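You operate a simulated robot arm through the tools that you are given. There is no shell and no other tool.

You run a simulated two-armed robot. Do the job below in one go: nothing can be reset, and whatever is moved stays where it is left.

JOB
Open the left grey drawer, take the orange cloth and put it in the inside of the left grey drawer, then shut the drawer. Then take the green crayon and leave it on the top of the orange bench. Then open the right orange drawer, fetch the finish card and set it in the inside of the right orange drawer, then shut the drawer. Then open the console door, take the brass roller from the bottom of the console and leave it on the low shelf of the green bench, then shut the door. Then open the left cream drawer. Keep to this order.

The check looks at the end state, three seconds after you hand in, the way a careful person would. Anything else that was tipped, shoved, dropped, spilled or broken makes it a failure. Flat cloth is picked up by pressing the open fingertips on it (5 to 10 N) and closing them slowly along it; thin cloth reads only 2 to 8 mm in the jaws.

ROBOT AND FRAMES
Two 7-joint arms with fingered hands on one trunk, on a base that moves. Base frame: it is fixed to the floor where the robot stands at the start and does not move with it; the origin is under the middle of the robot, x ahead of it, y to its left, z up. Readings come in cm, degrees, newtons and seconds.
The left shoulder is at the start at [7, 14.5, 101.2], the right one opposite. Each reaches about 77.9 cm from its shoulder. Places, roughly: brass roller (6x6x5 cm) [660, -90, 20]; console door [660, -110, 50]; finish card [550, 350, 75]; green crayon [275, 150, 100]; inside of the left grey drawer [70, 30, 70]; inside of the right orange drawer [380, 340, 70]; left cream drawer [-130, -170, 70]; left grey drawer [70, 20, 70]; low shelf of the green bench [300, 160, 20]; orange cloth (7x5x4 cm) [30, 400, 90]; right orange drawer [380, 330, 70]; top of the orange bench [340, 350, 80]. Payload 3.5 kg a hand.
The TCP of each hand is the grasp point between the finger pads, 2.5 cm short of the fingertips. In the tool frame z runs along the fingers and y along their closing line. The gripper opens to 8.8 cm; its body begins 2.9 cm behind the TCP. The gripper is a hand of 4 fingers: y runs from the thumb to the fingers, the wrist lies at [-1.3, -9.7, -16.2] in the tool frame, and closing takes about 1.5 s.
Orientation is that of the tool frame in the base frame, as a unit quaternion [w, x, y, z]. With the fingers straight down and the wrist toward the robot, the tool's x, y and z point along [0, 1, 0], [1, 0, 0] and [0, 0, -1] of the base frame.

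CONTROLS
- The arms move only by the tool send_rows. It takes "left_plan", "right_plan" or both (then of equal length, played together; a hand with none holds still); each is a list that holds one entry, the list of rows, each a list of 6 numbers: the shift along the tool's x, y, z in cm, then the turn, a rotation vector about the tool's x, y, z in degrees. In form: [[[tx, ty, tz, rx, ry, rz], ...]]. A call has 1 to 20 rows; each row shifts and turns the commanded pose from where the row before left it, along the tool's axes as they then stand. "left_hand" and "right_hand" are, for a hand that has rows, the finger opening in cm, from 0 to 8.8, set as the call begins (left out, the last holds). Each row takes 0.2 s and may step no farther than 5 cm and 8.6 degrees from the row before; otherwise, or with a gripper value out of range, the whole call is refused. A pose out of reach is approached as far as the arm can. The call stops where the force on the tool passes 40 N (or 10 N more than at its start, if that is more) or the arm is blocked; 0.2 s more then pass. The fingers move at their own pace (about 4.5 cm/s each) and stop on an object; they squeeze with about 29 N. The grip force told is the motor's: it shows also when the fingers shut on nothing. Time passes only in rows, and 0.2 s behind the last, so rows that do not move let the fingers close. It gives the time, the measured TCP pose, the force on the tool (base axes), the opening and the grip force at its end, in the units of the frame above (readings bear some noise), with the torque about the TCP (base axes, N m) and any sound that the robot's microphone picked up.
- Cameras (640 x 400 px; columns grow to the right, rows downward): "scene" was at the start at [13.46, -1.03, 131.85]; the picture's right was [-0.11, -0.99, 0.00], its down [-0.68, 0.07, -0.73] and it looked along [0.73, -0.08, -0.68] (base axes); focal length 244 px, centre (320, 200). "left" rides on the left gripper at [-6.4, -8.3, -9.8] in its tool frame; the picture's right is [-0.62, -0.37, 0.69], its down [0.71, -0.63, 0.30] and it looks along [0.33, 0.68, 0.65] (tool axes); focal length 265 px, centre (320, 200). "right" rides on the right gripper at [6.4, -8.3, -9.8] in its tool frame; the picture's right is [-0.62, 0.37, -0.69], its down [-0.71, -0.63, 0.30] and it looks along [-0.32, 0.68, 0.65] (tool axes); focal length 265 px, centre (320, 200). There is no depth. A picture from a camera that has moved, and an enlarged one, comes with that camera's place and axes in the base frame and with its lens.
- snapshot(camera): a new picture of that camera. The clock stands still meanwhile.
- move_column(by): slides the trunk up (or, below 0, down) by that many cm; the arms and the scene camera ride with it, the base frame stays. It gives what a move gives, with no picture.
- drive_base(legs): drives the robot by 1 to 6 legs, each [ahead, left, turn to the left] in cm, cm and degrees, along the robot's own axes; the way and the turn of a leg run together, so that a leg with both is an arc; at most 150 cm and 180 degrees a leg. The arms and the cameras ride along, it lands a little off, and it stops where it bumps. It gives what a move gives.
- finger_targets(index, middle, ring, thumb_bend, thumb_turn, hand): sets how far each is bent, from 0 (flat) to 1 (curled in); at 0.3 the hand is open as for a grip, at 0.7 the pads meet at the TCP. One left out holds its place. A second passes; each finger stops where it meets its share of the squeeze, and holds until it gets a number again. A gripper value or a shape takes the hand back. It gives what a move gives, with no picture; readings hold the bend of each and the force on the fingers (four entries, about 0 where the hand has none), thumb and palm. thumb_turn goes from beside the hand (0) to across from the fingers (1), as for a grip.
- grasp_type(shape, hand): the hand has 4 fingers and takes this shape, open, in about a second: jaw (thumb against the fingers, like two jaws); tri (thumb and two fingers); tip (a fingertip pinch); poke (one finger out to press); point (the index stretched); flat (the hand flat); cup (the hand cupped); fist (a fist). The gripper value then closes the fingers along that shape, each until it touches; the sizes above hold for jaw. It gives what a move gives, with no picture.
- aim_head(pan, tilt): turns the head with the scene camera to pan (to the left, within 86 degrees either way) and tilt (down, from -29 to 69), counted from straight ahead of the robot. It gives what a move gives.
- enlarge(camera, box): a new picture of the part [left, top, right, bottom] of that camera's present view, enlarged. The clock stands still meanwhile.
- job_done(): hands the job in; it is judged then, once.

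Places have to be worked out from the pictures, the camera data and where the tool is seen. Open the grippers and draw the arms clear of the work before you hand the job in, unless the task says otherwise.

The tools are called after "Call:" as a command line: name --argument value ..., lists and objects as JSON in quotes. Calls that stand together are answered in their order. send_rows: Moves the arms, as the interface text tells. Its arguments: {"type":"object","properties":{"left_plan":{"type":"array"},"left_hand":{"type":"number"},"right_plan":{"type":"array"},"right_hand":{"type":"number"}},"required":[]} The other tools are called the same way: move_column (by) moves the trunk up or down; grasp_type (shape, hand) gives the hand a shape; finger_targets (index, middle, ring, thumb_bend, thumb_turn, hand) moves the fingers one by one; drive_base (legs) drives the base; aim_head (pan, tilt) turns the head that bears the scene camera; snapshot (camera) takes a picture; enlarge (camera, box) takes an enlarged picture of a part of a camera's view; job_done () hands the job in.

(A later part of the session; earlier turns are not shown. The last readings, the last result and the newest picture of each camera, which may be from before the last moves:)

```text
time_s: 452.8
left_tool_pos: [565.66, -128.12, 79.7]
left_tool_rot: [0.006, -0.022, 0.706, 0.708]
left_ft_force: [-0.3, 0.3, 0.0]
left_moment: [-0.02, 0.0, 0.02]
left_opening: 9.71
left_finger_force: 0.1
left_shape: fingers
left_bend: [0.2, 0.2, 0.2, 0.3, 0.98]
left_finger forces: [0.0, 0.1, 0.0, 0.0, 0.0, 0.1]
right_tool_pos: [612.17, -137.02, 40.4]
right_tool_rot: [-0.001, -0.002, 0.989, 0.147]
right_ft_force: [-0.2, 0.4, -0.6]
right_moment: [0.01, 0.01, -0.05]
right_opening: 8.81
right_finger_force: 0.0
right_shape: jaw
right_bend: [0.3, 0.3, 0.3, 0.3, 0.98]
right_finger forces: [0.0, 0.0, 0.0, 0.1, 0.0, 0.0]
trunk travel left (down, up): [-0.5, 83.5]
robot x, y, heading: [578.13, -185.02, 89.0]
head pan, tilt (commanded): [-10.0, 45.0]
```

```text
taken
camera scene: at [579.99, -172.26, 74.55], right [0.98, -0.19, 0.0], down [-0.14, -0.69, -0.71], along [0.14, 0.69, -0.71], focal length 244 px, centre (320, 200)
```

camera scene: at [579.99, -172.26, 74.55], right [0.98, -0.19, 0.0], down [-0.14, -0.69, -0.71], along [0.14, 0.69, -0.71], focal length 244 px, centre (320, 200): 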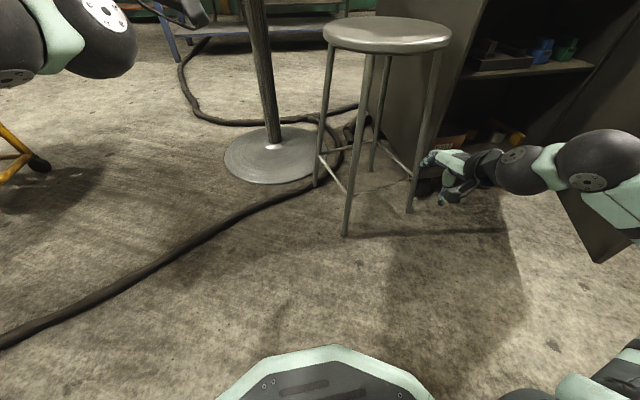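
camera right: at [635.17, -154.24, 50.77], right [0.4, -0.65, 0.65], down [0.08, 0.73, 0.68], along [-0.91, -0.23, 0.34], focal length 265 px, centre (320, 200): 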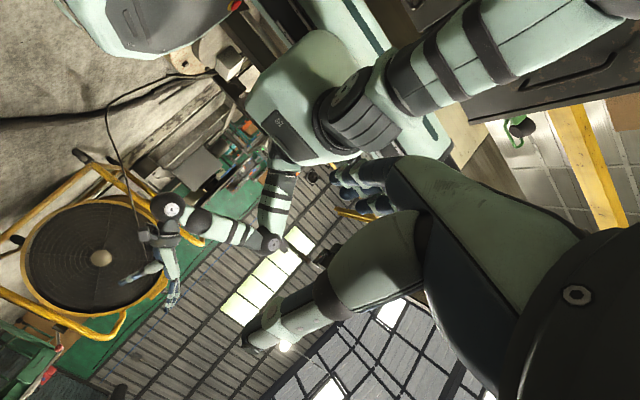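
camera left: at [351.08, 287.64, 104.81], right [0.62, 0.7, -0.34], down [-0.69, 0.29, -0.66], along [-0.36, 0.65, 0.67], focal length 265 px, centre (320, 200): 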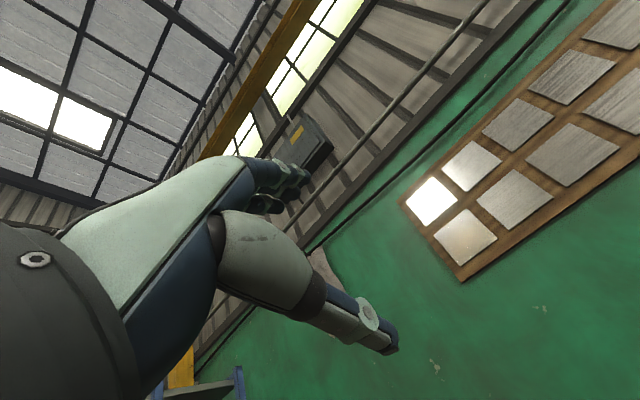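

To make more room I'll push the door wider from inside, facing +x with the left hand leading. First raise the trunk 30 cm (both hands above the stool), step up, and turn right.

Call:
move_column --by 30

Call:
drive_base --legs '[[22, 0, 0], [0, 0, -89]]'

Call:
aim_head --pan 0 --tilt 40

Call:
snapshot --camera "scene"

```text
time_s: 455.8
left_tool_pos: [565.63, -128.13, 109.86]
left_tool_rot: [0.005, -0.022, 0.706, 0.708]
left_ft_force: [0.1, -0.8, -0.1]
left_moment: [0.0, -0.01, -0.04]
left_opening: 9.71
left_finger_force: 0.0
left_shape: fingers
left_bend: [0.2, 0.2, 0.2, 0.3, 0.98]
left_finger forces: [0.0, 0.1, 0.0, 0.0, 0.1, 0.0]
right_tool_pos: [612.21, -136.99, 70.48]
right_tool_rot: [0.0, -0.002, 0.989, 0.147]
right_ft_force: [1.1, 0.5, -0.3]
right_moment: [0.0, 0.01, -0.01]
right_opening: 8.77
right_finger_force: 0.0
right_shape: jaw
right_bend: [0.3, 0.3, 0.3, 0.3, 0.98]
right_finger forces: [0.0, 0.1, 0.1, 0.1, 0.0, 0.1]
trunk travel left (down, up): [-30.5, 53.5]
robot x, y, heading: [578.02, -184.8, 89.2]
head pan, tilt (commanded): [-10.0, 45.0]
```

```text
time_s: 461.2
left_tool_pos: [635.16, -149.07, 109.72]
left_tool_rot: [0.497, 0.477, 0.521, 0.504]
left_ft_force: [1.0, 0.1, 0.2]
left_moment: [-0.05, 0.0, -0.01]
left_opening: 9.74
left_finger_force: 0.1
left_shape: fingers
left_bend: [0.2, 0.2, 0.2, 0.3, 0.98]
left_finger forces: [0.0, 0.0, 0.1, 0.0, 0.0, 0.1]
right_tool_pos: [627.55, -195.89, 70.4]
right_tool_rot: [0.101, 0.688, 0.711, 0.105]
right_ft_force: [-1.0, -0.8, -0.4]
right_moment: [0.01, 0.01, -0.02]
right_opening: 8.8
right_finger_force: 0.0
right_shape: jaw
right_bend: [0.3, 0.3, 0.3, 0.3, 0.98]
right_finger forces: [0.0, 0.1, 0.0, 0.0, 0.0, 0.0]
trunk travel left (down, up): [-30.5, 53.5]
robot x, y, heading: [578.46, -163.26, 0.9]
head pan, tilt (commanded): [-10.0, 45.0]
```

```text
time_s: 461.9
left_tool_pos: [635.03, -149.03, 109.77]
left_tool_rot: [0.498, 0.477, 0.521, 0.503]
left_ft_force: [0.5, 0.1, -0.5]
left_moment: [0.03, 0.01, 0.01]
left_opening: 9.74
left_finger_force: 0.0
left_shape: fingers
left_bend: [0.2, 0.2, 0.2, 0.3, 0.98]
left_finger forces: [0.0, 0.0, 0.0, 0.0, 0.0, 0.1]
right_tool_pos: [627.59, -195.91, 70.38]
right_tool_rot: [0.101, 0.688, 0.711, 0.105]
right_ft_force: [0.2, -0.7, 1.0]
right_moment: [-0.01, -0.04, 0.02]
right_opening: 8.77
right_finger_force: 0.1
right_shape: jaw
right_bend: [0.3, 0.3, 0.3, 0.3, 0.98]
right_finger forces: [0.1, 0.0, 0.0, 0.1, 0.1, 0.0]
trunk travel left (down, up): [-30.5, 53.5]
robot x, y, heading: [578.59, -162.92, 0.7]
head pan, tilt (commanded): [0.0, 40.0]
```

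```text
taken
camera scene: at [592.23, -163.26, 105.26], right [0.01, -1.0, 0.0], down [-0.64, -0.01, -0.77], along [0.77, 0.01, -0.64], focal length 244 px, centre (320, 200)
```

scene: 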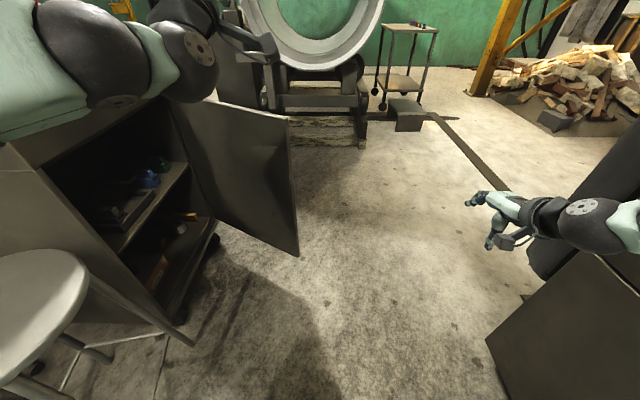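

The view confirms the door at ~62°. I lower the left hand to door height and shift it to the inside of the door edge.

Call:
send_rows --left_plan '[[[1, -3, 0, 0, 0, 0], [1, -3, 0, 0, 0, 0], [1, -3, 0, 0, 0, 0], [1, -3, 0, 0, 0, 0], [1, -3, 0, 0, 0, 0], [1, -3, 0, 0, 0, 0], [1, -3, 0, 0, 0, 0], [1, -3, 0, 0, 0, 0], [1, -3, 0, 0, 0, 0], [1, -3, 0, 0, 0, 0], [0, -3, 0, 0, 0, 0], [0, -3, 0, 0, 0, 0], [0, -3, 0, 0, 0, 0], [0, -3, 0, 0, 0, 0], [0, -3, 0, 0, 0, 0]]]'

Call:
snapshot --camera "scene"

```text
time_s: 465.1
left_tool_pos: [634.78, -140.68, 72.53]
left_tool_rot: [0.497, 0.477, 0.522, 0.503]
left_ft_force: [-0.5, -0.1, 0.0]
left_moment: [-0.01, -0.01, -0.05]
left_opening: 9.71
left_finger_force: 0.0
left_shape: fingers
left_bend: [0.2, 0.2, 0.2, 0.3, 0.98]
left_finger forces: [0.2, 0.0, 0.0, 0.0, 0.1, 0.0]
left hand out of reach, approached as far as the arm can: row 13, 14, 15
right_tool_pos: [627.47, -195.87, 70.52]
right_tool_rot: [0.102, 0.688, 0.71, 0.105]
right_ft_force: [-0.6, 0.1, 0.1]
right_moment: [-0.01, 0.0, 0.0]
right_opening: 8.78
right_finger_force: 0.1
right_shape: jaw
right_bend: [0.3, 0.3, 0.3, 0.3, 0.98]
right_finger forces: [0.1, 0.1, 0.0, 0.0, 0.0, 0.0]
trunk travel left (down, up): [-30.5, 53.5]
robot x, y, heading: [578.26, -163.23, 0.3]
head pan, tilt (commanded): [0.0, 40.0]
```

```text
taken
camera scene: at [592.23, -163.25, 105.27], right [0.01, -1.0, 0.0], down [-0.64, -0.01, -0.77], along [0.77, 0.01, -0.64], focal length 244 px, centre (320, 200)
```

scene: 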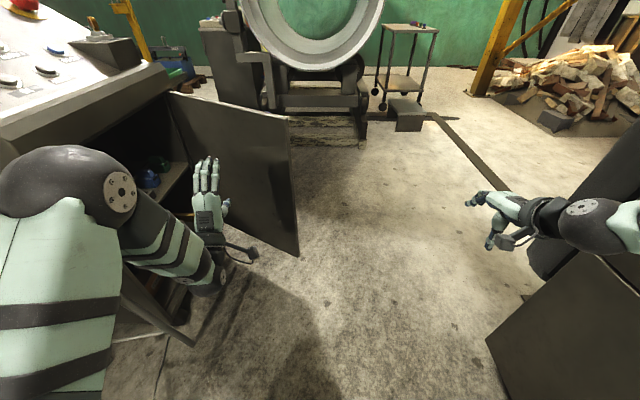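

I drop the trunk a little so the hand is at mid-door height, then drive ahead to push the door wider.

Call:
move_column --by -10

Call:
drive_base --legs '[[36, 0, 0]]'

Call:
snapshot --camera "scene"

```text
time_s: 466.4
left_tool_pos: [634.74, -140.66, 62.59]
left_tool_rot: [0.497, 0.477, 0.522, 0.503]
left_ft_force: [-0.2, -0.4, -0.7]
left_moment: [0.04, -0.01, 0.0]
left_opening: 9.7
left_finger_force: 0.0
left_shape: fingers
left_bend: [0.2, 0.2, 0.2, 0.3, 0.98]
left_finger forces: [0.0, 0.0, 0.0, 0.1, 0.0, 0.0]
right_tool_pos: [627.57, -195.93, 60.37]
right_tool_rot: [0.1, 0.687, 0.712, 0.106]
right_ft_force: [0.7, 0.0, -0.7]
right_moment: [-0.02, 0.02, -0.03]
right_opening: 8.76
right_finger_force: 0.1
right_shape: jaw
right_bend: [0.3, 0.3, 0.3, 0.3, 0.98]
right_finger forces: [0.0, 0.0, 0.0, 0.1, 0.1, 0.0]
trunk travel left (down, up): [-20.5, 63.5]
robot x, y, heading: [578.62, -163.33, 0.7]
head pan, tilt (commanded): [0.0, 40.0]
```

```text
time_s: 468.7
left_tool_pos: [669.74, -139.94, 62.62]
left_tool_rot: [0.496, 0.476, 0.523, 0.504]
left_ft_force: [-0.5, -1.1, 0.5]
left_moment: [-0.02, 0.0, 0.0]
left_opening: 9.77
left_finger_force: 0.1
left_shape: fingers
left_bend: [0.2, 0.2, 0.2, 0.3, 0.98]
left_finger forces: [0.1, 0.0, 0.0, 0.0, 0.0, 0.0]
right_tool_pos: [662.85, -195.2, 60.52]
right_tool_rot: [0.101, 0.687, 0.712, 0.106]
right_ft_force: [-0.6, 0.0, -0.4]
right_moment: [0.01, -0.02, 0.03]
right_opening: 8.8
right_finger_force: 0.1
right_shape: jaw
right_bend: [0.3, 0.3, 0.3, 0.3, 0.98]
right_finger forces: [0.0, 0.0, 0.0, 0.0, 0.0, 0.1]
trunk travel left (down, up): [-20.5, 63.5]
robot x, y, heading: [613.88, -162.77, 0.6]
head pan, tilt (commanded): [0.0, 40.0]
```

```text
taken
camera scene: at [627.32, -162.75, 95.26], right [0.01, -1.0, 0.0], down [-0.64, -0.01, -0.77], along [0.77, 0.01, -0.64], focal length 244 px, centre (320, 200)
```

scene: 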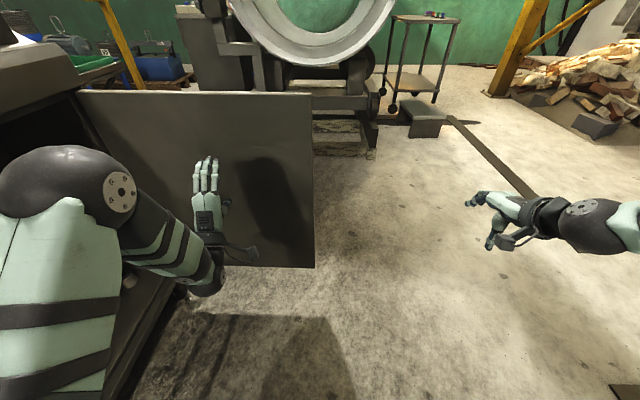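

The door is now at about 90°. I back off, raise the trunk and the left hand (to pass over the stool), then turn to face the console again.

Call:
drive_base --legs '[[-22, 0, 0]]'

Call:
move_column --by 35

Call:
send_rows --left_plan '[[[0, 3, 0, 0, 0, 0], [0, 3, 0, 0, 0, 0], [0, 3, 0, 0, 0, 0], [0, 3, 0, 0, 0, 0], [0, 3, 0, 0, 0, 0], [0, 3, 0, 0, 0, 0], [0, 3, 0, 0, 0, 0], [0, 3, 0, 0, 0, 0], [0, 3, 0, 0, 0, 0], [0, 3, 0, 0, 0, 0], [0, 3, 0, 0, 0, 0], [0, 3, 0, 0, 0, 0]]]'

Call:
drive_base --legs '[[0, 0, 98]]'

Call:
snapshot --camera "scene"

```text
time_s: 470.4
left_tool_pos: [647.91, -140.24, 62.54]
left_tool_rot: [0.494, 0.474, 0.524, 0.506]
left_ft_force: [-0.2, 0.1, -0.2]
left_moment: [-0.01, 0.05, 0.03]
left_opening: 9.72
left_finger_force: 0.1
left_shape: fingers
left_bend: [0.2, 0.2, 0.2, 0.3, 0.98]
left_finger forces: [0.0, 0.1, 0.0, 0.0, 0.0, 0.1]
right_tool_pos: [641.17, -195.47, 60.57]
right_tool_rot: [0.101, 0.685, 0.713, 0.106]
right_ft_force: [0.4, 1.5, 1.0]
right_moment: [-0.03, 0.04, 0.01]
right_opening: 8.79
right_finger_force: 0.1
right_shape: jaw
right_bend: [0.3, 0.3, 0.3, 0.3, 0.98]
right_finger forces: [0.1, 0.0, 0.1, 0.0, 0.1, 0.1]
trunk travel left (down, up): [-20.5, 63.5]
robot x, y, heading: [591.97, -163.07, 1.0]
head pan, tilt (commanded): [0.0, 40.0]
```

```text
time_s: 473.8
left_tool_pos: [648.03, -140.14, 97.58]
left_tool_rot: [0.495, 0.476, 0.523, 0.505]
left_ft_force: [-0.5, 0.3, 1.0]
left_moment: [-0.03, 0.0, 0.03]
left_opening: 9.73
left_finger_force: 0.1
left_shape: fingers
left_bend: [0.2, 0.2, 0.2, 0.3, 0.98]
left_finger forces: [0.0, 0.0, 0.1, 0.0, 0.1, 0.0]
right_tool_pos: [641.08, -195.46, 95.48]
right_tool_rot: [0.101, 0.685, 0.713, 0.105]
right_ft_force: [0.6, 0.8, -0.5]
right_moment: [0.0, 0.01, 0.0]
right_opening: 8.79
right_finger_force: 0.0
right_shape: jaw
right_bend: [0.3, 0.3, 0.3, 0.3, 0.98]
right_finger forces: [0.0, 0.0, 0.1, 0.0, 0.0, 0.0]
trunk travel left (down, up): [-55.5, 28.5]
robot x, y, heading: [591.87, -163.11, 1.0]
head pan, tilt (commanded): [0.0, 40.0]
```

```text
time_s: 476.4
left_tool_pos: [648.29, -137.9, 133.47]
left_tool_rot: [0.499, 0.471, 0.526, 0.502]
left_ft_force: [-0.3, -0.1, -0.4]
left_moment: [0.0, 0.01, 0.03]
left_opening: 9.71
left_finger_force: 0.0
left_shape: fingers
left_bend: [0.2, 0.2, 0.2, 0.3, 0.98]
left_finger forces: [0.0, 0.1, 0.0, 0.0, 0.1, 0.0]
left hand out of reach, approached as far as the arm can: row 11, 12
right_tool_pos: [641.13, -195.42, 95.43]
right_tool_rot: [0.1, 0.685, 0.714, 0.107]
right_ft_force: [0.6, -0.4, -0.2]
right_moment: [-0.01, -0.02, 0.01]
right_opening: 8.77
right_finger_force: 0.0
right_shape: jaw
right_bend: [0.3, 0.3, 0.3, 0.3, 0.98]
right_finger forces: [0.0, 0.1, 0.0, 0.0, 0.1, 0.0]
trunk travel left (down, up): [-55.5, 28.5]
robot x, y, heading: [591.98, -162.97, 1.1]
head pan, tilt (commanded): [0.0, 40.0]
```

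```text
time_s: 480.9
left_tool_pos: [558.93, -110.64, 133.5]
left_tool_rot: [-0.051, -0.089, 0.701, 0.705]
left_ft_force: [0.2, -0.2, 0.5]
left_moment: [0.04, 0.02, 0.02]
left_opening: 9.72
left_finger_force: 0.0
left_shape: fingers
left_bend: [0.2, 0.2, 0.2, 0.3, 0.98]
left_finger forces: [0.1, 0.1, 0.0, 0.1, 0.1, 0.0]
right_tool_pos: [616.91, -109.98, 95.48]
right_tool_rot: [-0.013, -0.088, 0.985, 0.145]
right_ft_force: [0.4, 0.0, -0.2]
right_moment: [-0.02, 0.01, -0.03]
right_opening: 8.76
right_finger_force: 0.1
right_shape: jaw
right_bend: [0.3, 0.3, 0.3, 0.3, 0.98]
right_finger forces: [0.1, 0.1, 0.1, 0.0, 0.0, 0.1]
trunk travel left (down, up): [-55.5, 28.5]
robot x, y, heading: [591.7, -163.02, 99.2]
head pan, tilt (commanded): [0.0, 40.0]
```

```text
taken
camera scene: at [589.97, -149.93, 130.27], right [0.99, 0.16, 0.0], down [0.1, -0.64, -0.77], along [-0.12, 0.76, -0.64], focal length 244 px, centre (320, 200)
```

scene: 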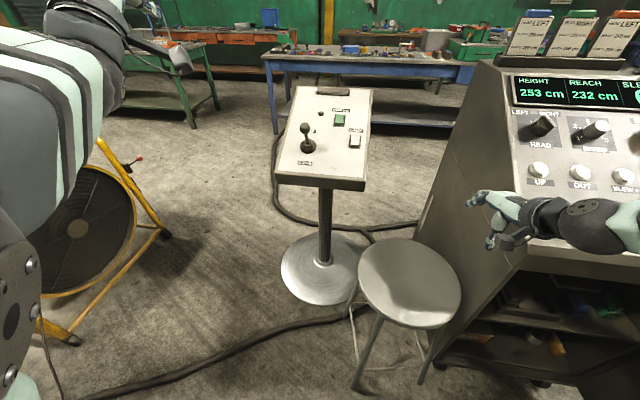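

I raise the right hand another 15 cm to clear the console lip, then slide right to stand in front of the open door.

Call:
send_rows --right_plan '[[[0, -1, -4, 0, 0, 0], [0, -1, -4, 0, 0, 0], [0, -1, -4, 0, 0, 0], [0, -1, -4, 0, 0, 0]]]'

Call:
drive_base --legs '[[-13, -54, -4]]'

Call:
aim_head --pan -12 --tilt 55

Call:
snapshot --camera "scene"

```text
time_s: 481.9
left_tool_pos: [558.68, -110.55, 133.3]
left_tool_rot: [-0.051, -0.09, 0.701, 0.705]
left_ft_force: [0.5, 0.2, -0.1]
left_moment: [-0.03, 0.02, -0.01]
left_opening: 9.75
left_finger_force: 0.0
left_shape: fingers
left_bend: [0.2, 0.2, 0.2, 0.3, 0.98]
left_finger forces: [0.1, 0.0, 0.0, 0.0, 0.0, 0.0]
right_tool_pos: [617.39, -116.12, 109.11]
right_tool_rot: [-0.014, -0.089, 0.985, 0.144]
right_ft_force: [-0.2, -0.2, -0.7]
right_moment: [-0.03, -0.01, -0.01]
right_opening: 8.75
right_finger_force: 0.0
right_shape: jaw
right_bend: [0.3, 0.3, 0.3, 0.3, 0.98]
right_finger forces: [0.0, 0.0, 0.0, 0.0, 0.0, 0.0]
right hand out of reach, approached as far as the arm can: row 4
trunk travel left (down, up): [-55.5, 28.5]
robot x, y, heading: [592.18, -163.39, 98.9]
head pan, tilt (commanded): [0.0, 40.0]
```

```text
time_s: 485.1
left_tool_pos: [617.64, -114.95, 133.53]
left_tool_rot: [-0.025, -0.064, 0.704, 0.707]
left_ft_force: [-0.7, -0.5, 0.3]
left_moment: [-0.03, 0.0, 0.0]
left_opening: 9.74
left_finger_force: 0.1
left_shape: fingers
left_bend: [0.2, 0.2, 0.2, 0.3, 0.98]
left_finger forces: [0.0, 0.0, 0.0, 0.0, 0.1, 0.0]
right_tool_pos: [675.85, -124.65, 109.21]
right_tool_rot: [-0.009, -0.052, 0.988, 0.145]
right_ft_force: [-0.2, -0.4, 1.4]
right_moment: [0.01, 0.0, 0.03]
right_opening: 8.77
right_finger_force: 0.0
right_shape: jaw
right_bend: [0.3, 0.3, 0.3, 0.3, 0.98]
right_finger forces: [0.0, 0.0, 0.0, 0.0, 0.1, 0.0]
trunk travel left (down, up): [-55.5, 28.5]
robot x, y, heading: [646.77, -169.9, 94.5]
head pan, tilt (commanded): [0.0, 40.0]
```

```text
time_s: 485.9
left_tool_pos: [617.5, -114.96, 133.48]
left_tool_rot: [-0.024, -0.065, 0.704, 0.707]
left_ft_force: [0.3, -0.3, -0.3]
left_moment: [0.02, -0.02, 0.0]
left_opening: 9.72
left_finger_force: 0.0
left_shape: fingers
left_bend: [0.2, 0.2, 0.2, 0.3, 0.98]
left_finger forces: [0.1, 0.0, 0.1, 0.0, 0.0, 0.0]
right_tool_pos: [675.76, -124.58, 109.15]
right_tool_rot: [-0.009, -0.051, 0.988, 0.146]
right_ft_force: [0.1, 0.3, -0.5]
right_moment: [0.01, 0.02, 0.04]
right_opening: 8.78
right_finger_force: 0.0
right_shape: jaw
right_bend: [0.3, 0.3, 0.3, 0.3, 0.98]
right_finger forces: [0.0, 0.0, 0.0, 0.0, 0.1, 0.0]
trunk travel left (down, up): [-55.5, 28.5]
robot x, y, heading: [646.79, -169.79, 94.7]
head pan, tilt (commanded): [-12.0, 55.0]
```

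```text
taken
camera scene: at [647.45, -157.67, 128.2], right [0.99, -0.13, 0.0], down [-0.1, -0.81, -0.57], along [0.07, 0.57, -0.82], focal length 244 px, centre (320, 200)
```

scene: 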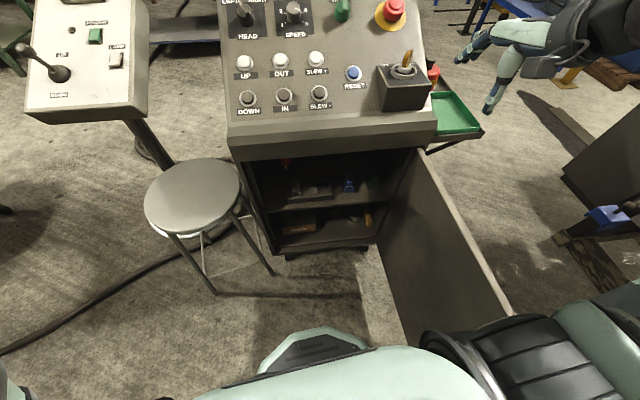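

The open door would be under my elbow here, so I shift left to x≈612 where there's room, then lower the trunk fully.

Call:
drive_base --legs '[[0, 35, -3]]'

Call:
move_column --by -30

Call:
snapshot --camera "scene"

```text
time_s: 488.2
left_tool_pos: [585.0, -115.77, 133.42]
left_tool_rot: [-0.009, -0.047, 0.706, 0.707]
left_ft_force: [-0.8, -0.1, -0.5]
left_moment: [-0.02, 0.02, -0.03]
left_opening: 9.76
left_finger_force: 0.1
left_shape: fingers
left_bend: [0.2, 0.2, 0.2, 0.3, 0.98]
left_finger forces: [0.0, 0.1, 0.0, 0.1, 0.0, 0.0]
right_tool_pos: [642.85, -128.08, 109.12]
right_tool_rot: [-0.005, -0.031, 0.989, 0.146]
right_ft_force: [0.6, -0.9, 0.1]
right_moment: [0.02, 0.01, 0.0]
right_opening: 8.77
right_finger_force: 0.1
right_shape: jaw
right_bend: [0.3, 0.3, 0.3, 0.3, 0.98]
right_finger forces: [0.0, 0.1, 0.0, 0.0, 0.0, 0.0]
trunk travel left (down, up): [-55.5, 28.5]
robot x, y, heading: [611.75, -171.81, 92.2]
head pan, tilt (commanded): [-12.0, 55.0]
```

```text
time_s: 491.2
left_tool_pos: [585.02, -115.84, 103.46]
left_tool_rot: [-0.009, -0.048, 0.705, 0.707]
left_ft_force: [0.5, 0.0, -0.4]
left_moment: [-0.02, 0.01, 0.02]
left_opening: 9.72
left_finger_force: 0.0
left_shape: fingers
left_bend: [0.2, 0.2, 0.2, 0.3, 0.98]
left_finger forces: [0.1, 0.1, 0.0, 0.0, 0.0, 0.1]
right_tool_pos: [642.84, -128.05, 79.24]
right_tool_rot: [-0.006, -0.031, 0.989, 0.146]
right_ft_force: [-0.7, -0.6, 1.2]
right_moment: [0.0, -0.01, -0.01]
right_opening: 8.76
right_finger_force: 0.1
right_shape: jaw
right_bend: [0.3, 0.3, 0.3, 0.3, 0.98]
right_finger forces: [0.1, 0.1, 0.0, 0.0, 0.0, 0.0]
trunk travel left (down, up): [-25.5, 58.5]
robot x, y, heading: [611.99, -171.43, 92.4]
head pan, tilt (commanded): [-12.0, 55.0]
```

```text
taken
camera scene: at [613.06, -159.85, 98.2], right [0.99, -0.17, 0.0], down [-0.14, -0.81, -0.57], along [0.1, 0.57, -0.82], focal length 244 px, centre (320, 200)
```

scene: 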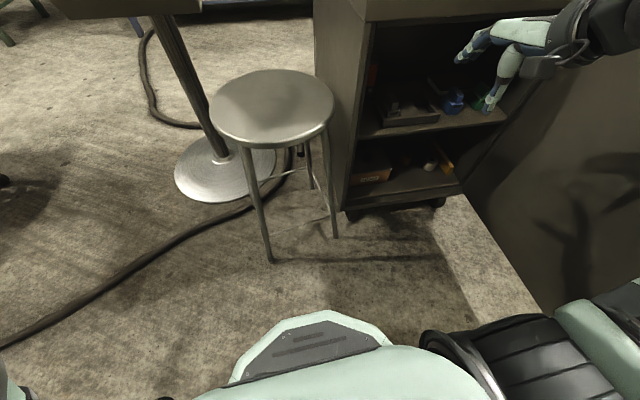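

I check the elbow's clearance to the door by looking right.

Call:
aim_head --pan -55 --tilt 35

Call:
snapshot --camera "scene"

```text
time_s: 492.3
left_tool_pos: [585.04, -115.82, 103.48]
left_tool_rot: [-0.009, -0.048, 0.705, 0.707]
left_ft_force: [-0.5, -1.3, -0.9]
left_moment: [-0.02, -0.02, 0.04]
left_opening: 9.74
left_finger_force: 0.1
left_shape: fingers
left_bend: [0.2, 0.2, 0.2, 0.3, 0.98]
left_finger forces: [0.1, 0.0, 0.0, 0.1, 0.1, 0.0]
right_tool_pos: [642.8, -128.03, 79.3]
right_tool_rot: [-0.005, -0.03, 0.989, 0.146]
right_ft_force: [-1.0, 0.4, -1.3]
right_moment: [0.01, -0.02, 0.01]
right_opening: 8.78
right_finger_force: 0.1
right_shape: jaw
right_bend: [0.3, 0.3, 0.3, 0.3, 0.98]
right_finger forces: [0.0, 0.0, 0.0, 0.0, 0.0, 0.1]
trunk travel left (down, up): [-25.5, 58.5]
robot x, y, heading: [612.0, -171.51, 92.1]
head pan, tilt (commanded): [-55.0, 35.0]
```

```text
taken
camera scene: at [618.84, -161.61, 101.02], right [0.61, -0.8, 0.0], down [-0.46, -0.35, -0.82], along [0.65, 0.5, -0.57], focal length 244 px, centre (320, 200)
```

scene: 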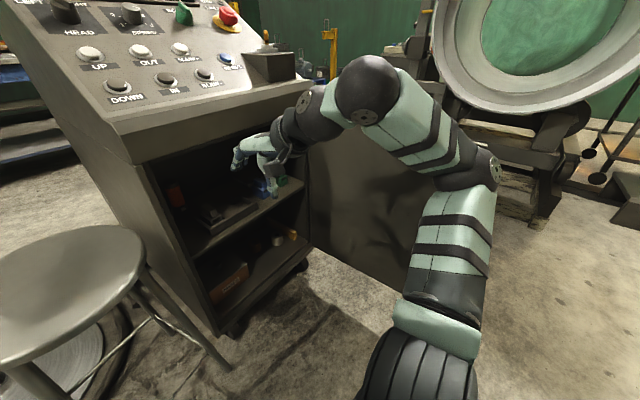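

The elbow is ~35 cm clear of the door. I lower the trunk the rest of the way.

Call:
move_column --by -25

Call:
send_rows --right_plan '[[[0, 0, 0, -6, 0, 0], [0, 0, 0, -6, 0, 0], [-2, 0.5, 3.5, 0, 0, 0], [-2, 0.5, 3.5, 0, 0, 0], [-2, 0.5, 3.5, 0, 0, 0]]]'

Call:
aim_head --pan -30 --tilt 45

Call:
snapshot --camera "scene"

Call:
snapshot --camera "right"

```text
time_s: 494.8
left_tool_pos: [585.04, -115.84, 78.46]
left_tool_rot: [-0.009, -0.049, 0.705, 0.707]
left_ft_force: [0.1, -0.2, -0.8]
left_moment: [-0.02, 0.02, 0.01]
left_opening: 9.71
left_finger_force: 0.0
left_shape: fingers
left_bend: [0.2, 0.2, 0.2, 0.3, 0.98]
left_finger forces: [0.1, 0.0, 0.1, 0.1, 0.0, 0.0]
right_tool_pos: [642.77, -127.93, 54.25]
right_tool_rot: [-0.005, -0.03, 0.989, 0.146]
right_ft_force: [0.5, -0.4, 0.2]
right_moment: [0.01, 0.0, 0.03]
right_opening: 8.78
right_finger_force: 0.1
right_shape: jaw
right_bend: [0.3, 0.3, 0.3, 0.3, 0.98]
right_finger forces: [0.0, 0.0, 0.1, 0.0, 0.0, 0.0]
trunk travel left (down, up): [-0.5, 83.5]
robot x, y, heading: [611.82, -171.95, 92.2]
head pan, tilt (commanded): [-55.0, 35.0]
```

```text
time_s: 496.0
left_tool_pos: [585.04, -115.81, 78.48]
left_tool_rot: [-0.009, -0.048, 0.705, 0.707]
left_ft_force: [-0.5, -0.2, -1.4]
left_moment: [0.03, -0.01, 0.03]
left_opening: 9.74
left_finger_force: 0.1
left_shape: fingers
left_bend: [0.2, 0.2, 0.2, 0.3, 0.98]
left_finger forces: [0.0, 0.1, 0.0, 0.0, 0.0, 0.0]
right_tool_pos: [648.28, -121.43, 45.81]
right_tool_rot: [-0.008, -0.03, 0.968, 0.25]
right_ft_force: [-0.2, -1.0, 0.0]
right_moment: [0.01, 0.01, 0.02]
right_opening: 8.77
right_finger_force: 0.1
right_shape: jaw
right_bend: [0.3, 0.3, 0.3, 0.3, 0.98]
right_finger forces: [0.1, 0.0, 0.1, 0.0, 0.0, 0.1]
trunk travel left (down, up): [-0.5, 83.5]
robot x, y, heading: [612.17, -171.77, 92.3]
head pan, tilt (commanded): [-55.0, 35.0]
```

```text
time_s: 496.9
left_tool_pos: [585.13, -115.85, 78.41]
left_tool_rot: [-0.009, -0.048, 0.705, 0.707]
left_ft_force: [-0.2, 0.1, -0.3]
left_moment: [-0.02, -0.05, 0.03]
left_opening: 9.71
left_finger_force: 0.1
left_shape: fingers
left_bend: [0.2, 0.2, 0.2, 0.3, 0.98]
left_finger forces: [0.0, 0.0, 0.0, 0.1, 0.0, 0.1]
right_tool_pos: [648.17, -121.46, 45.89]
right_tool_rot: [-0.009, -0.029, 0.968, 0.248]
right_ft_force: [-0.1, 0.3, -0.5]
right_moment: [0.0, -0.01, -0.04]
right_opening: 8.78
right_finger_force: 0.1
right_shape: jaw
right_bend: [0.3, 0.3, 0.3, 0.3, 0.98]
right_finger forces: [0.0, 0.1, 0.1, 0.0, 0.2, 0.1]
trunk travel left (down, up): [-0.5, 83.5]
robot x, y, heading: [612.16, -171.61, 92.2]
head pan, tilt (commanded): [-30.0, 45.0]
```

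```text
taken
camera scene: at [615.63, -159.75, 74.54], right [0.88, -0.47, 0.0], down [-0.33, -0.63, -0.71], along [0.33, 0.63, -0.71], focal length 244 px, centre (320, 200)
```

scene: 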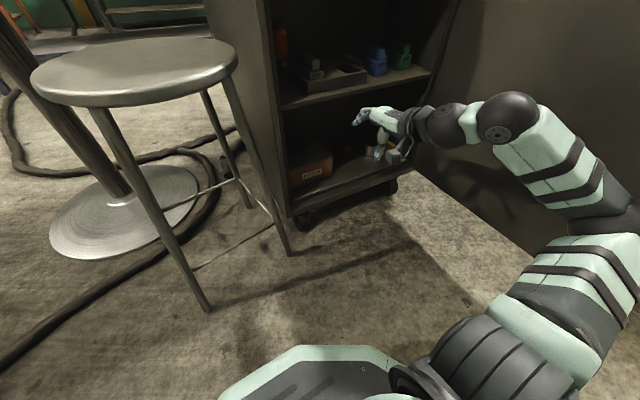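

```text
taken
camera right: at [642.42, -133.85, 50.54], right [0.62, 0.03, 0.78], down [0.74, -0.36, -0.57], along [0.27, 0.93, -0.24], focal length 265 px, centre (320, 200)
```

right: 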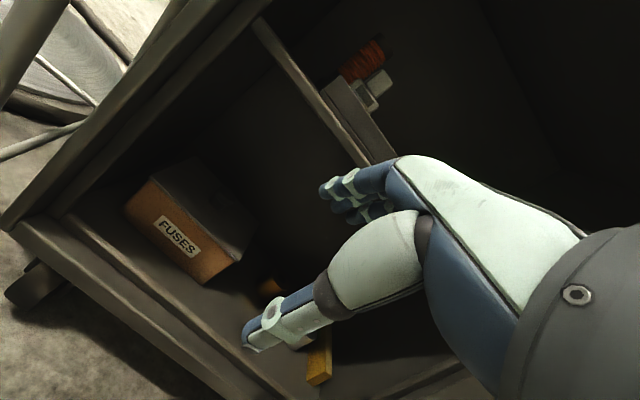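

I zoom into the bottom compartment from this low viewpoint to refine the roller's place.

Call:
enlarge --camera "scene" --box '[280, 90, 440, 190]'

Call:
enlarge --camera "right" --box '[120, 230, 360, 380]'

```text
4.00 times, centred on (360, 140) of scene
camera zoom: at [615.63, -159.75, 74.54], right [0.88, -0.47, 0.0], down [-0.33, -0.63, -0.71], along [0.33, 0.63, -0.71], focal length 974 px, centre (160, 440)
```

zoom: 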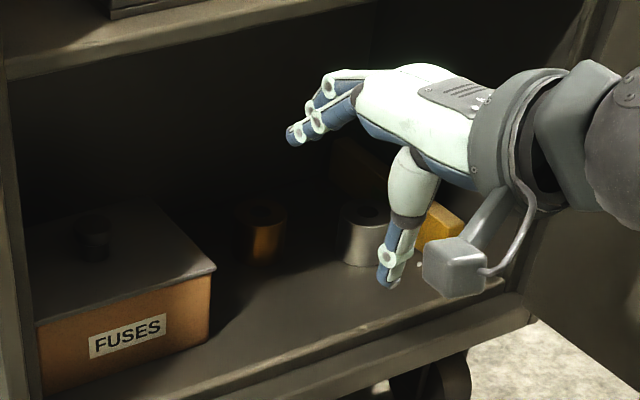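

```text
2.67 times, centred on (240, 305) of right
camera zoom: at [642.42, -133.85, 50.54], right [0.62, 0.03, 0.78], down [0.74, -0.36, -0.57], along [0.27, 0.93, -0.24], focal length 708 px, centre (533, -80)
```

zoom: 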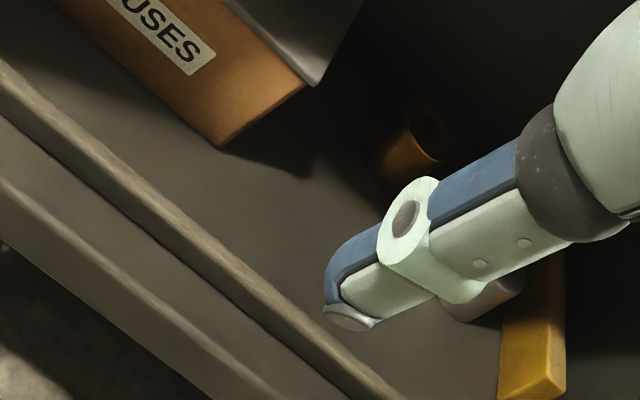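

Roller refined: centre [663.5, −90], z 18.3–22.5; steel roller at [672.5, −95.6]; FUSES box right side x≈652. I move the hand to the entry height in front of the opening.

Call:
send_rows --right_plan '[[[-2.53, -1.78, 2.88, 0, 0, 0], [-2.53, -1.78, 2.88, 0, 0, 0], [-2.53, -1.78, 2.88, 0, 0, 0], [-2.53, -1.78, 2.88, 0, 0, 0], [-2.53, -1.78, 2.88, 0, 0, 0], [-2.53, -1.78, 2.88, 0, 0, 0]]]'

Call:
snapshot --camera "scene"

Call:
snapshot --camera "right"

```text
time_s: 498.3
left_tool_pos: [585.02, -115.81, 78.41]
left_tool_rot: [-0.009, -0.049, 0.705, 0.707]
left_ft_force: [-0.2, 0.2, 0.8]
left_moment: [0.03, -0.01, 0.03]
left_opening: 9.71
left_finger_force: 0.1
left_shape: fingers
left_bend: [0.2, 0.2, 0.2, 0.3, 0.98]
left_finger forces: [0.0, 0.0, 0.0, 0.0, 0.1, 0.0]
right_tool_pos: [663.8, -121.33, 25.44]
right_tool_rot: [-0.009, -0.03, 0.968, 0.25]
right_ft_force: [0.0, -0.3, 0.7]
right_moment: [-0.01, 0.0, 0.01]
right_opening: 8.77
right_finger_force: 0.0
right_shape: jaw
right_bend: [0.3, 0.3, 0.3, 0.3, 0.98]
right_finger forces: [0.0, 0.0, 0.1, 0.0, 0.0, 0.0]
trunk travel left (down, up): [-0.5, 83.5]
robot x, y, heading: [612.06, -171.63, 92.1]
head pan, tilt (commanded): [-30.0, 45.0]
```

```text
taken
camera scene: at [615.62, -159.76, 74.54], right [0.88, -0.47, 0.0], down [-0.33, -0.63, -0.71], along [0.33, 0.63, -0.71], focal length 244 px, centre (320, 200)
```

scene: 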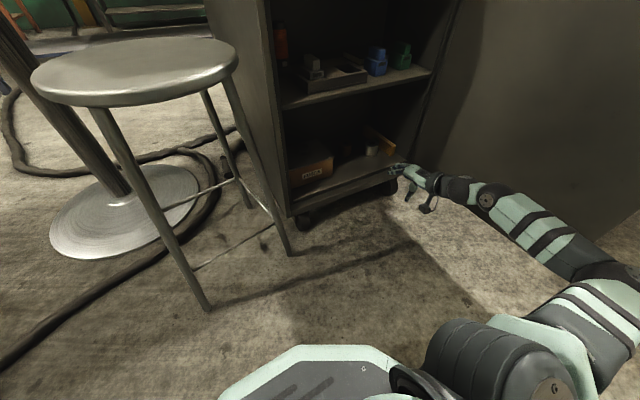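

```text
taken
camera right: at [657.91, -133.8, 30.0], right [0.62, 0.03, 0.78], down [0.74, -0.36, -0.57], along [0.27, 0.93, -0.24], focal length 265 px, centre (320, 200)
```

right: 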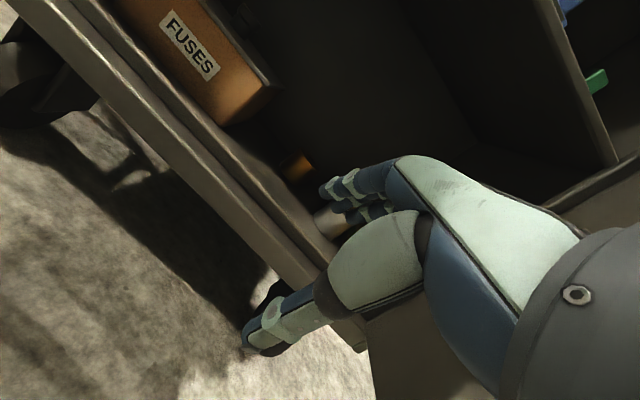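

The hand is level with the opening and the elbow is well clear of door and stool. I drive ahead 12 cm so the fingers just enter, and check.

Call:
drive_base --legs '[[12, 0, 0]]'

Call:
snapshot --camera "right"

Call:
enlarge --camera "scene" --box '[280, 90, 440, 190]'

```text
time_s: 499.6
left_tool_pos: [584.65, -103.86, 78.44]
left_tool_rot: [-0.009, -0.049, 0.705, 0.707]
left_ft_force: [0.4, -0.8, -0.5]
left_moment: [0.04, -0.02, 0.01]
left_opening: 9.7
left_finger_force: 0.1
left_shape: fingers
left_bend: [0.2, 0.2, 0.2, 0.3, 0.98]
left_finger forces: [0.0, 0.0, 0.1, 0.0, 0.1, 0.1]
right_tool_pos: [663.21, -109.38, 25.33]
right_tool_rot: [-0.009, -0.03, 0.968, 0.249]
right_ft_force: [0.2, 0.0, 0.3]
right_moment: [-0.03, -0.01, 0.04]
right_opening: 8.76
right_finger_force: 0.0
right_shape: jaw
right_bend: [0.3, 0.3, 0.3, 0.3, 0.98]
right_finger forces: [0.1, 0.0, 0.0, 0.0, 0.1, 0.0]
trunk travel left (down, up): [-0.5, 83.5]
robot x, y, heading: [611.11, -159.99, 92.5]
head pan, tilt (commanded): [-30.0, 45.0]
```

```text
taken
camera right: at [657.37, -121.77, 30.01], right [0.62, 0.03, 0.78], down [0.74, -0.36, -0.57], along [0.27, 0.93, -0.24], focal length 265 px, centre (320, 200)
```

right: 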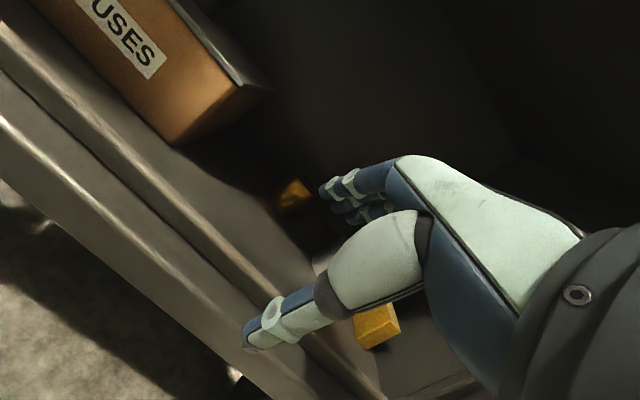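

```text
4.00 times, centred on (360, 140) of scene
camera zoom: at [615.15, -147.76, 74.54], right [0.89, -0.47, 0.0], down [-0.33, -0.63, -0.71], along [0.33, 0.63, -0.71], focal length 974 px, centre (160, 440)
```

zoom: 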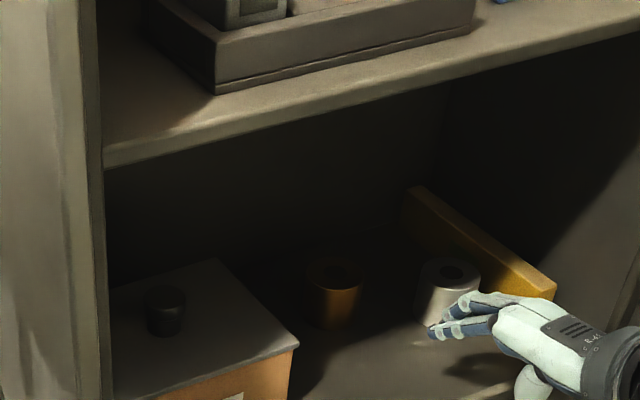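

Aligned with the brass roller (≈[663, −90]). I drive 6 cm more for reach, then extend the hand over the roller at safe height.

Call:
drive_base --legs '[[6, 0, 0]]'

Call:
send_rows --right_plan '[[[-0.15, 2.4, 1.3, 0, 0, 0], [-0.15, 2.4, 1.3, 0, 0, 0], [-0.15, 2.4, 1.3, 0, 0, 0], [-0.15, 2.4, 1.3, 0, 0, 0]]]'

Call:
snapshot --camera "right"

Call:
enlarge --camera "scene" --box '[280, 90, 440, 190]'

```text
time_s: 500.5
left_tool_pos: [584.38, -97.74, 78.44]
left_tool_rot: [-0.01, -0.048, 0.705, 0.707]
left_ft_force: [0.2, 0.1, -0.3]
left_moment: [-0.02, 0.01, -0.01]
left_opening: 9.74
left_finger_force: 0.2
left_shape: fingers
left_bend: [0.2, 0.2, 0.2, 0.3, 0.98]
left_finger forces: [0.1, 0.1, 0.0, 0.0, 0.0, 0.1]
right_tool_pos: [662.9, -103.4, 25.41]
right_tool_rot: [-0.01, -0.03, 0.968, 0.249]
right_ft_force: [0.0, 0.9, -0.6]
right_moment: [0.02, 0.01, -0.03]
right_opening: 8.8
right_finger_force: 0.1
right_shape: jaw
right_bend: [0.3, 0.3, 0.3, 0.3, 0.98]
right_finger forces: [0.0, 0.1, 0.2, 0.0, 0.1, 0.1]
trunk travel left (down, up): [-0.5, 83.5]
robot x, y, heading: [611.06, -153.77, 92.3]
head pan, tilt (commanded): [-30.0, 45.0]
```

```text
time_s: 501.5
left_tool_pos: [584.18, -97.8, 78.45]
left_tool_rot: [-0.01, -0.049, 0.705, 0.707]
left_ft_force: [-0.7, 0.9, 0.1]
left_moment: [0.04, -0.01, 0.02]
left_opening: 9.71
left_finger_force: 0.1
left_shape: fingers
left_bend: [0.2, 0.2, 0.2, 0.3, 0.98]
left_finger forces: [0.0, 0.0, 0.0, 0.0, 0.1, 0.0]
right_tool_pos: [662.88, -92.47, 25.3]
right_tool_rot: [-0.01, -0.03, 0.968, 0.249]
right_ft_force: [0.7, 0.7, 0.5]
right_moment: [0.0, 0.02, 0.01]
right_opening: 8.78
right_finger_force: 0.1
right_shape: jaw
right_bend: [0.3, 0.3, 0.3, 0.3, 0.98]
right_finger forces: [0.1, 0.1, 0.0, 0.1, 0.1, 0.0]
trunk travel left (down, up): [-0.5, 83.5]
robot x, y, heading: [610.84, -153.52, 92.4]
head pan, tilt (commanded): [-30.0, 45.0]
```

```text
taken
camera right: at [657.08, -104.77, 29.91], right [0.62, 0.03, 0.78], down [0.74, -0.36, -0.57], along [0.27, 0.93, -0.24], focal length 265 px, centre (320, 200)
```

right: 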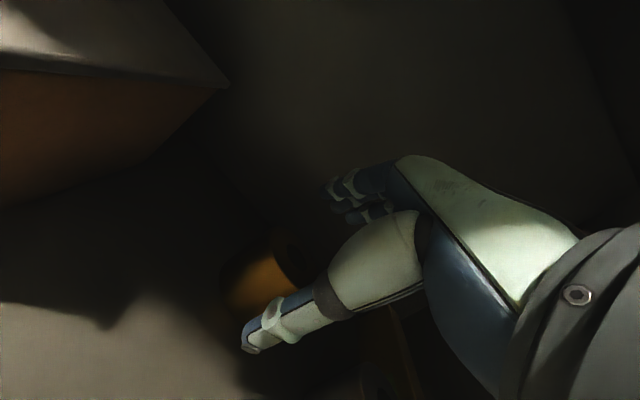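

```text
4.00 times, centred on (360, 140) of scene
camera zoom: at [614.91, -141.72, 74.54], right [0.89, -0.47, 0.0], down [-0.33, -0.63, -0.71], along [0.33, 0.63, -0.71], focal length 974 px, centre (160, 440)
```

zoom: 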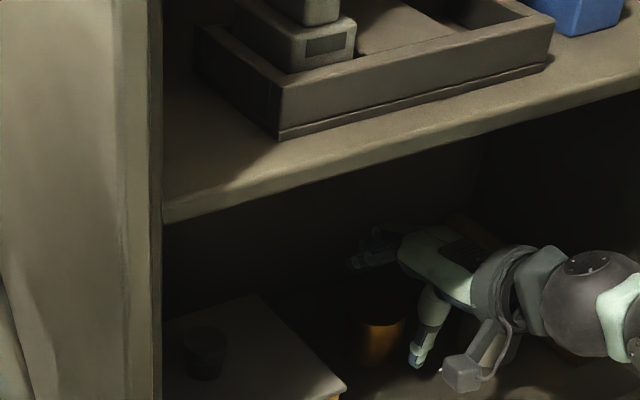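

The hand is over the roller with the thumb just in front of it. I advance 2 cm while reducing tilt so the fingers drop behind the roller, then lower to near the floor.

Call:
send_rows --right_plan '[[[-0.06, 0.85, 0.45, 3.5, 0, 0], [-0.06, 0.85, 0.45, 3.5, 0, 0]]]'

Call:
send_rows --right_plan '[[[0, -0.1, 1.0, 2.5, 0, 0], [0, -0.1, 1.0, 2.5, 0, 0], [0, -0.1, 0.7, 2, 0, 0]]]'

Call:
snapshot --camera "right"

Call:
enlarge --camera "scene" --box '[320, 140, 448, 220]'

```text
time_s: 502.1
left_tool_pos: [584.25, -97.91, 78.45]
left_tool_rot: [-0.01, -0.048, 0.705, 0.707]
left_ft_force: [0.7, 0.3, 0.1]
left_moment: [-0.02, 0.01, 0.0]
left_opening: 9.7
left_finger_force: 0.0
left_shape: fingers
left_bend: [0.2, 0.2, 0.2, 0.3, 0.98]
left_finger forces: [0.0, 0.0, 0.1, 0.1, 0.0, 0.0]
right_tool_pos: [662.85, -90.5, 25.19]
right_tool_rot: [-0.008, -0.03, 0.981, 0.189]
right_ft_force: [0.3, -0.2, -0.7]
right_moment: [-0.04, -0.03, 0.01]
right_opening: 8.78
right_finger_force: 0.0
right_shape: jaw
right_bend: [0.3, 0.3, 0.3, 0.3, 0.98]
right_finger forces: [0.0, 0.1, 0.0, 0.0, 0.0, 0.1]
trunk travel left (down, up): [-0.5, 83.5]
robot x, y, heading: [611.14, -153.76, 92.6]
head pan, tilt (commanded): [-30.0, 45.0]
```

```text
time_s: 502.9
left_tool_pos: [584.19, -97.77, 78.54]
left_tool_rot: [-0.01, -0.049, 0.705, 0.707]
left_ft_force: [-0.1, 1.1, -0.6]
left_moment: [0.01, -0.02, 0.03]
left_opening: 9.75
left_finger_force: 0.1
left_shape: fingers
left_bend: [0.2, 0.2, 0.2, 0.3, 0.98]
left_finger forces: [0.0, 0.0, 0.0, 0.1, 0.1, 0.0]
right_tool_pos: [662.68, -89.81, 22.73]
right_tool_rot: [-0.006, -0.031, 0.991, 0.128]
right_ft_force: [0.3, -0.6, -0.1]
right_moment: [0.0, -0.01, 0.0]
right_opening: 8.79
right_finger_force: 0.0
right_shape: jaw
right_bend: [0.3, 0.3, 0.3, 0.3, 0.98]
right_finger forces: [0.0, 0.0, 0.0, 0.0, 0.0, 0.0]
trunk travel left (down, up): [-0.5, 83.5]
robot x, y, heading: [611.41, -153.74, 92.3]
head pan, tilt (commanded): [-30.0, 45.0]
```

```text
taken
camera right: at [656.87, -100.74, 30.14], right [0.61, 0.22, 0.76], down [0.75, -0.49, -0.46], along [0.27, 0.85, -0.46], focal length 265 px, centre (320, 200)
```

right: 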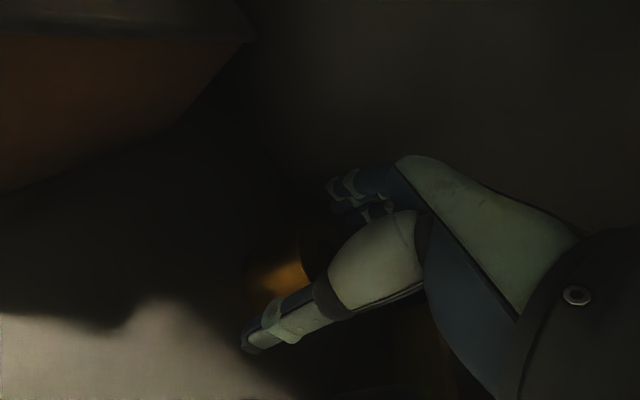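

```text
5.00 times, centred on (384, 180) of scene
camera zoom: at [614.91, -141.71, 74.54], right [0.89, -0.47, 0.0], down [-0.33, -0.63, -0.71], along [0.33, 0.63, -0.71], focal length 1218 px, centre (0, 300)
```

zoom: 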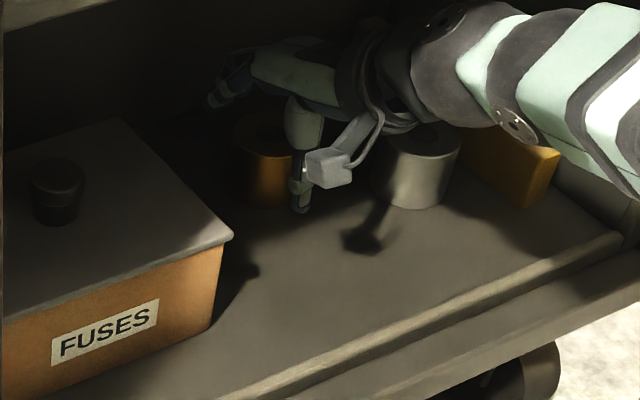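

Fingers are behind and thumb in front of the brass roller. I lower 0.6 cm more and close.

Call:
send_rows --right_plan '[[[-0.2, -0.1, 0.4, 0, 0, 0], [0, 0, 0.3, 0, 0, 0]]]'

Call:
send_rows --right_plan '[[[0, 0, 0, 0, 0, 0], [0, 0, 0, 0, 0, 0], [0, 0, 0, 0, 0, 0], [0, 0, 0, 0, 0, 0], [0, 0, 0, 0, 0, 0], [0, 0, 0, 0, 0, 0], [0, 0, 0, 0, 0, 0]]]' --right_hand 3.5

Call:
enlarge --camera "scene" --box '[320, 140, 448, 220]'

Call:
snapshot --camera "right"

```text
time_s: 503.5
left_tool_pos: [584.24, -97.9, 78.48]
left_tool_rot: [-0.009, -0.049, 0.705, 0.707]
left_ft_force: [0.0, 1.0, -0.4]
left_moment: [0.01, -0.01, 0.02]
left_opening: 9.73
left_finger_force: 0.0
left_shape: fingers
left_bend: [0.2, 0.2, 0.2, 0.3, 0.98]
left_finger forces: [0.0, 0.1, 0.1, 0.0, 0.0, 0.0]
right_tool_pos: [663.05, -89.79, 21.99]
right_tool_rot: [-0.006, -0.032, 0.991, 0.129]
right_ft_force: [0.3, 0.6, -0.4]
right_moment: [0.0, 0.0, -0.01]
right_opening: 8.79
right_finger_force: 0.1
right_shape: jaw
right_bend: [0.3, 0.3, 0.3, 0.3, 0.98]
right_finger forces: [0.1, 0.0, 0.0, 0.0, 0.1, 0.1]
trunk travel left (down, up): [-0.5, 83.5]
robot x, y, heading: [611.28, -153.45, 92.3]
head pan, tilt (commanded): [-30.0, 45.0]
```

```text
time_s: 505.1
left_tool_pos: [584.36, -97.92, 78.38]
left_tool_rot: [-0.011, -0.05, 0.705, 0.707]
left_ft_force: [0.3, -0.1, -0.9]
left_moment: [-0.01, -0.01, 0.01]
left_opening: 9.73
left_finger_force: 0.1
left_shape: fingers
left_bend: [0.2, 0.2, 0.2, 0.3, 0.98]
left_finger forces: [0.0, 0.0, 0.0, 0.1, 0.0, 0.0]
right_tool_pos: [662.91, -89.64, 22.08]
right_tool_rot: [-0.006, -0.032, 0.991, 0.129]
right_ft_force: [-1.1, 1.2, -0.1]
right_moment: [-0.1, 0.03, 0.03]
right_opening: 4.1
right_finger_force: 29.1
right_shape: jaw
right_bend: [0.74, 0.44, 0.42, 0.7, 1.0]
right_finger forces: [12.5, 8.6, 4.0, 0.1, 22.9, 0.0]
trunk travel left (down, up): [-0.5, 83.5]
robot x, y, heading: [611.1, -153.8, 92.3]
head pan, tilt (commanded): [-30.0, 45.0]
```

```text
5.00 times, centred on (384, 180) of scene
camera zoom: at [614.91, -141.7, 74.54], right [0.89, -0.47, 0.0], down [-0.33, -0.63, -0.71], along [0.33, 0.63, -0.71], focal length 1218 px, centre (0, 300)
```

zoom: 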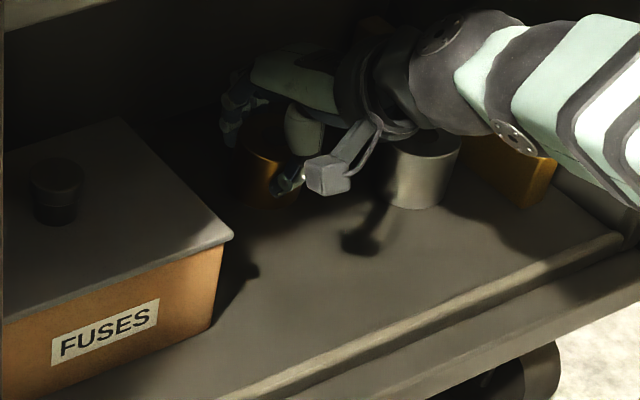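

```text
taken
camera right: at [657.05, -100.62, 29.44], right [0.61, 0.22, 0.76], down [0.75, -0.48, -0.46], along [0.27, 0.85, -0.46], focal length 265 px, centre (320, 200)
```

right: 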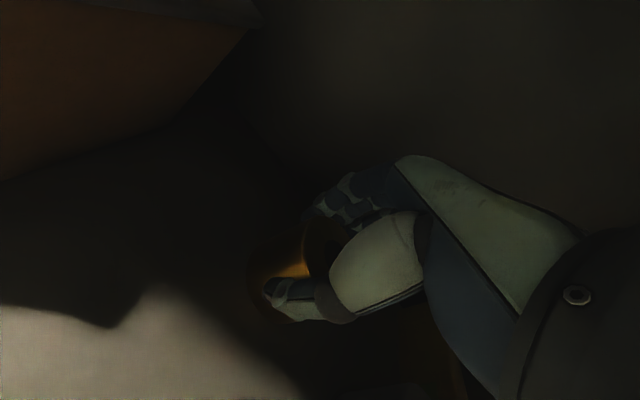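

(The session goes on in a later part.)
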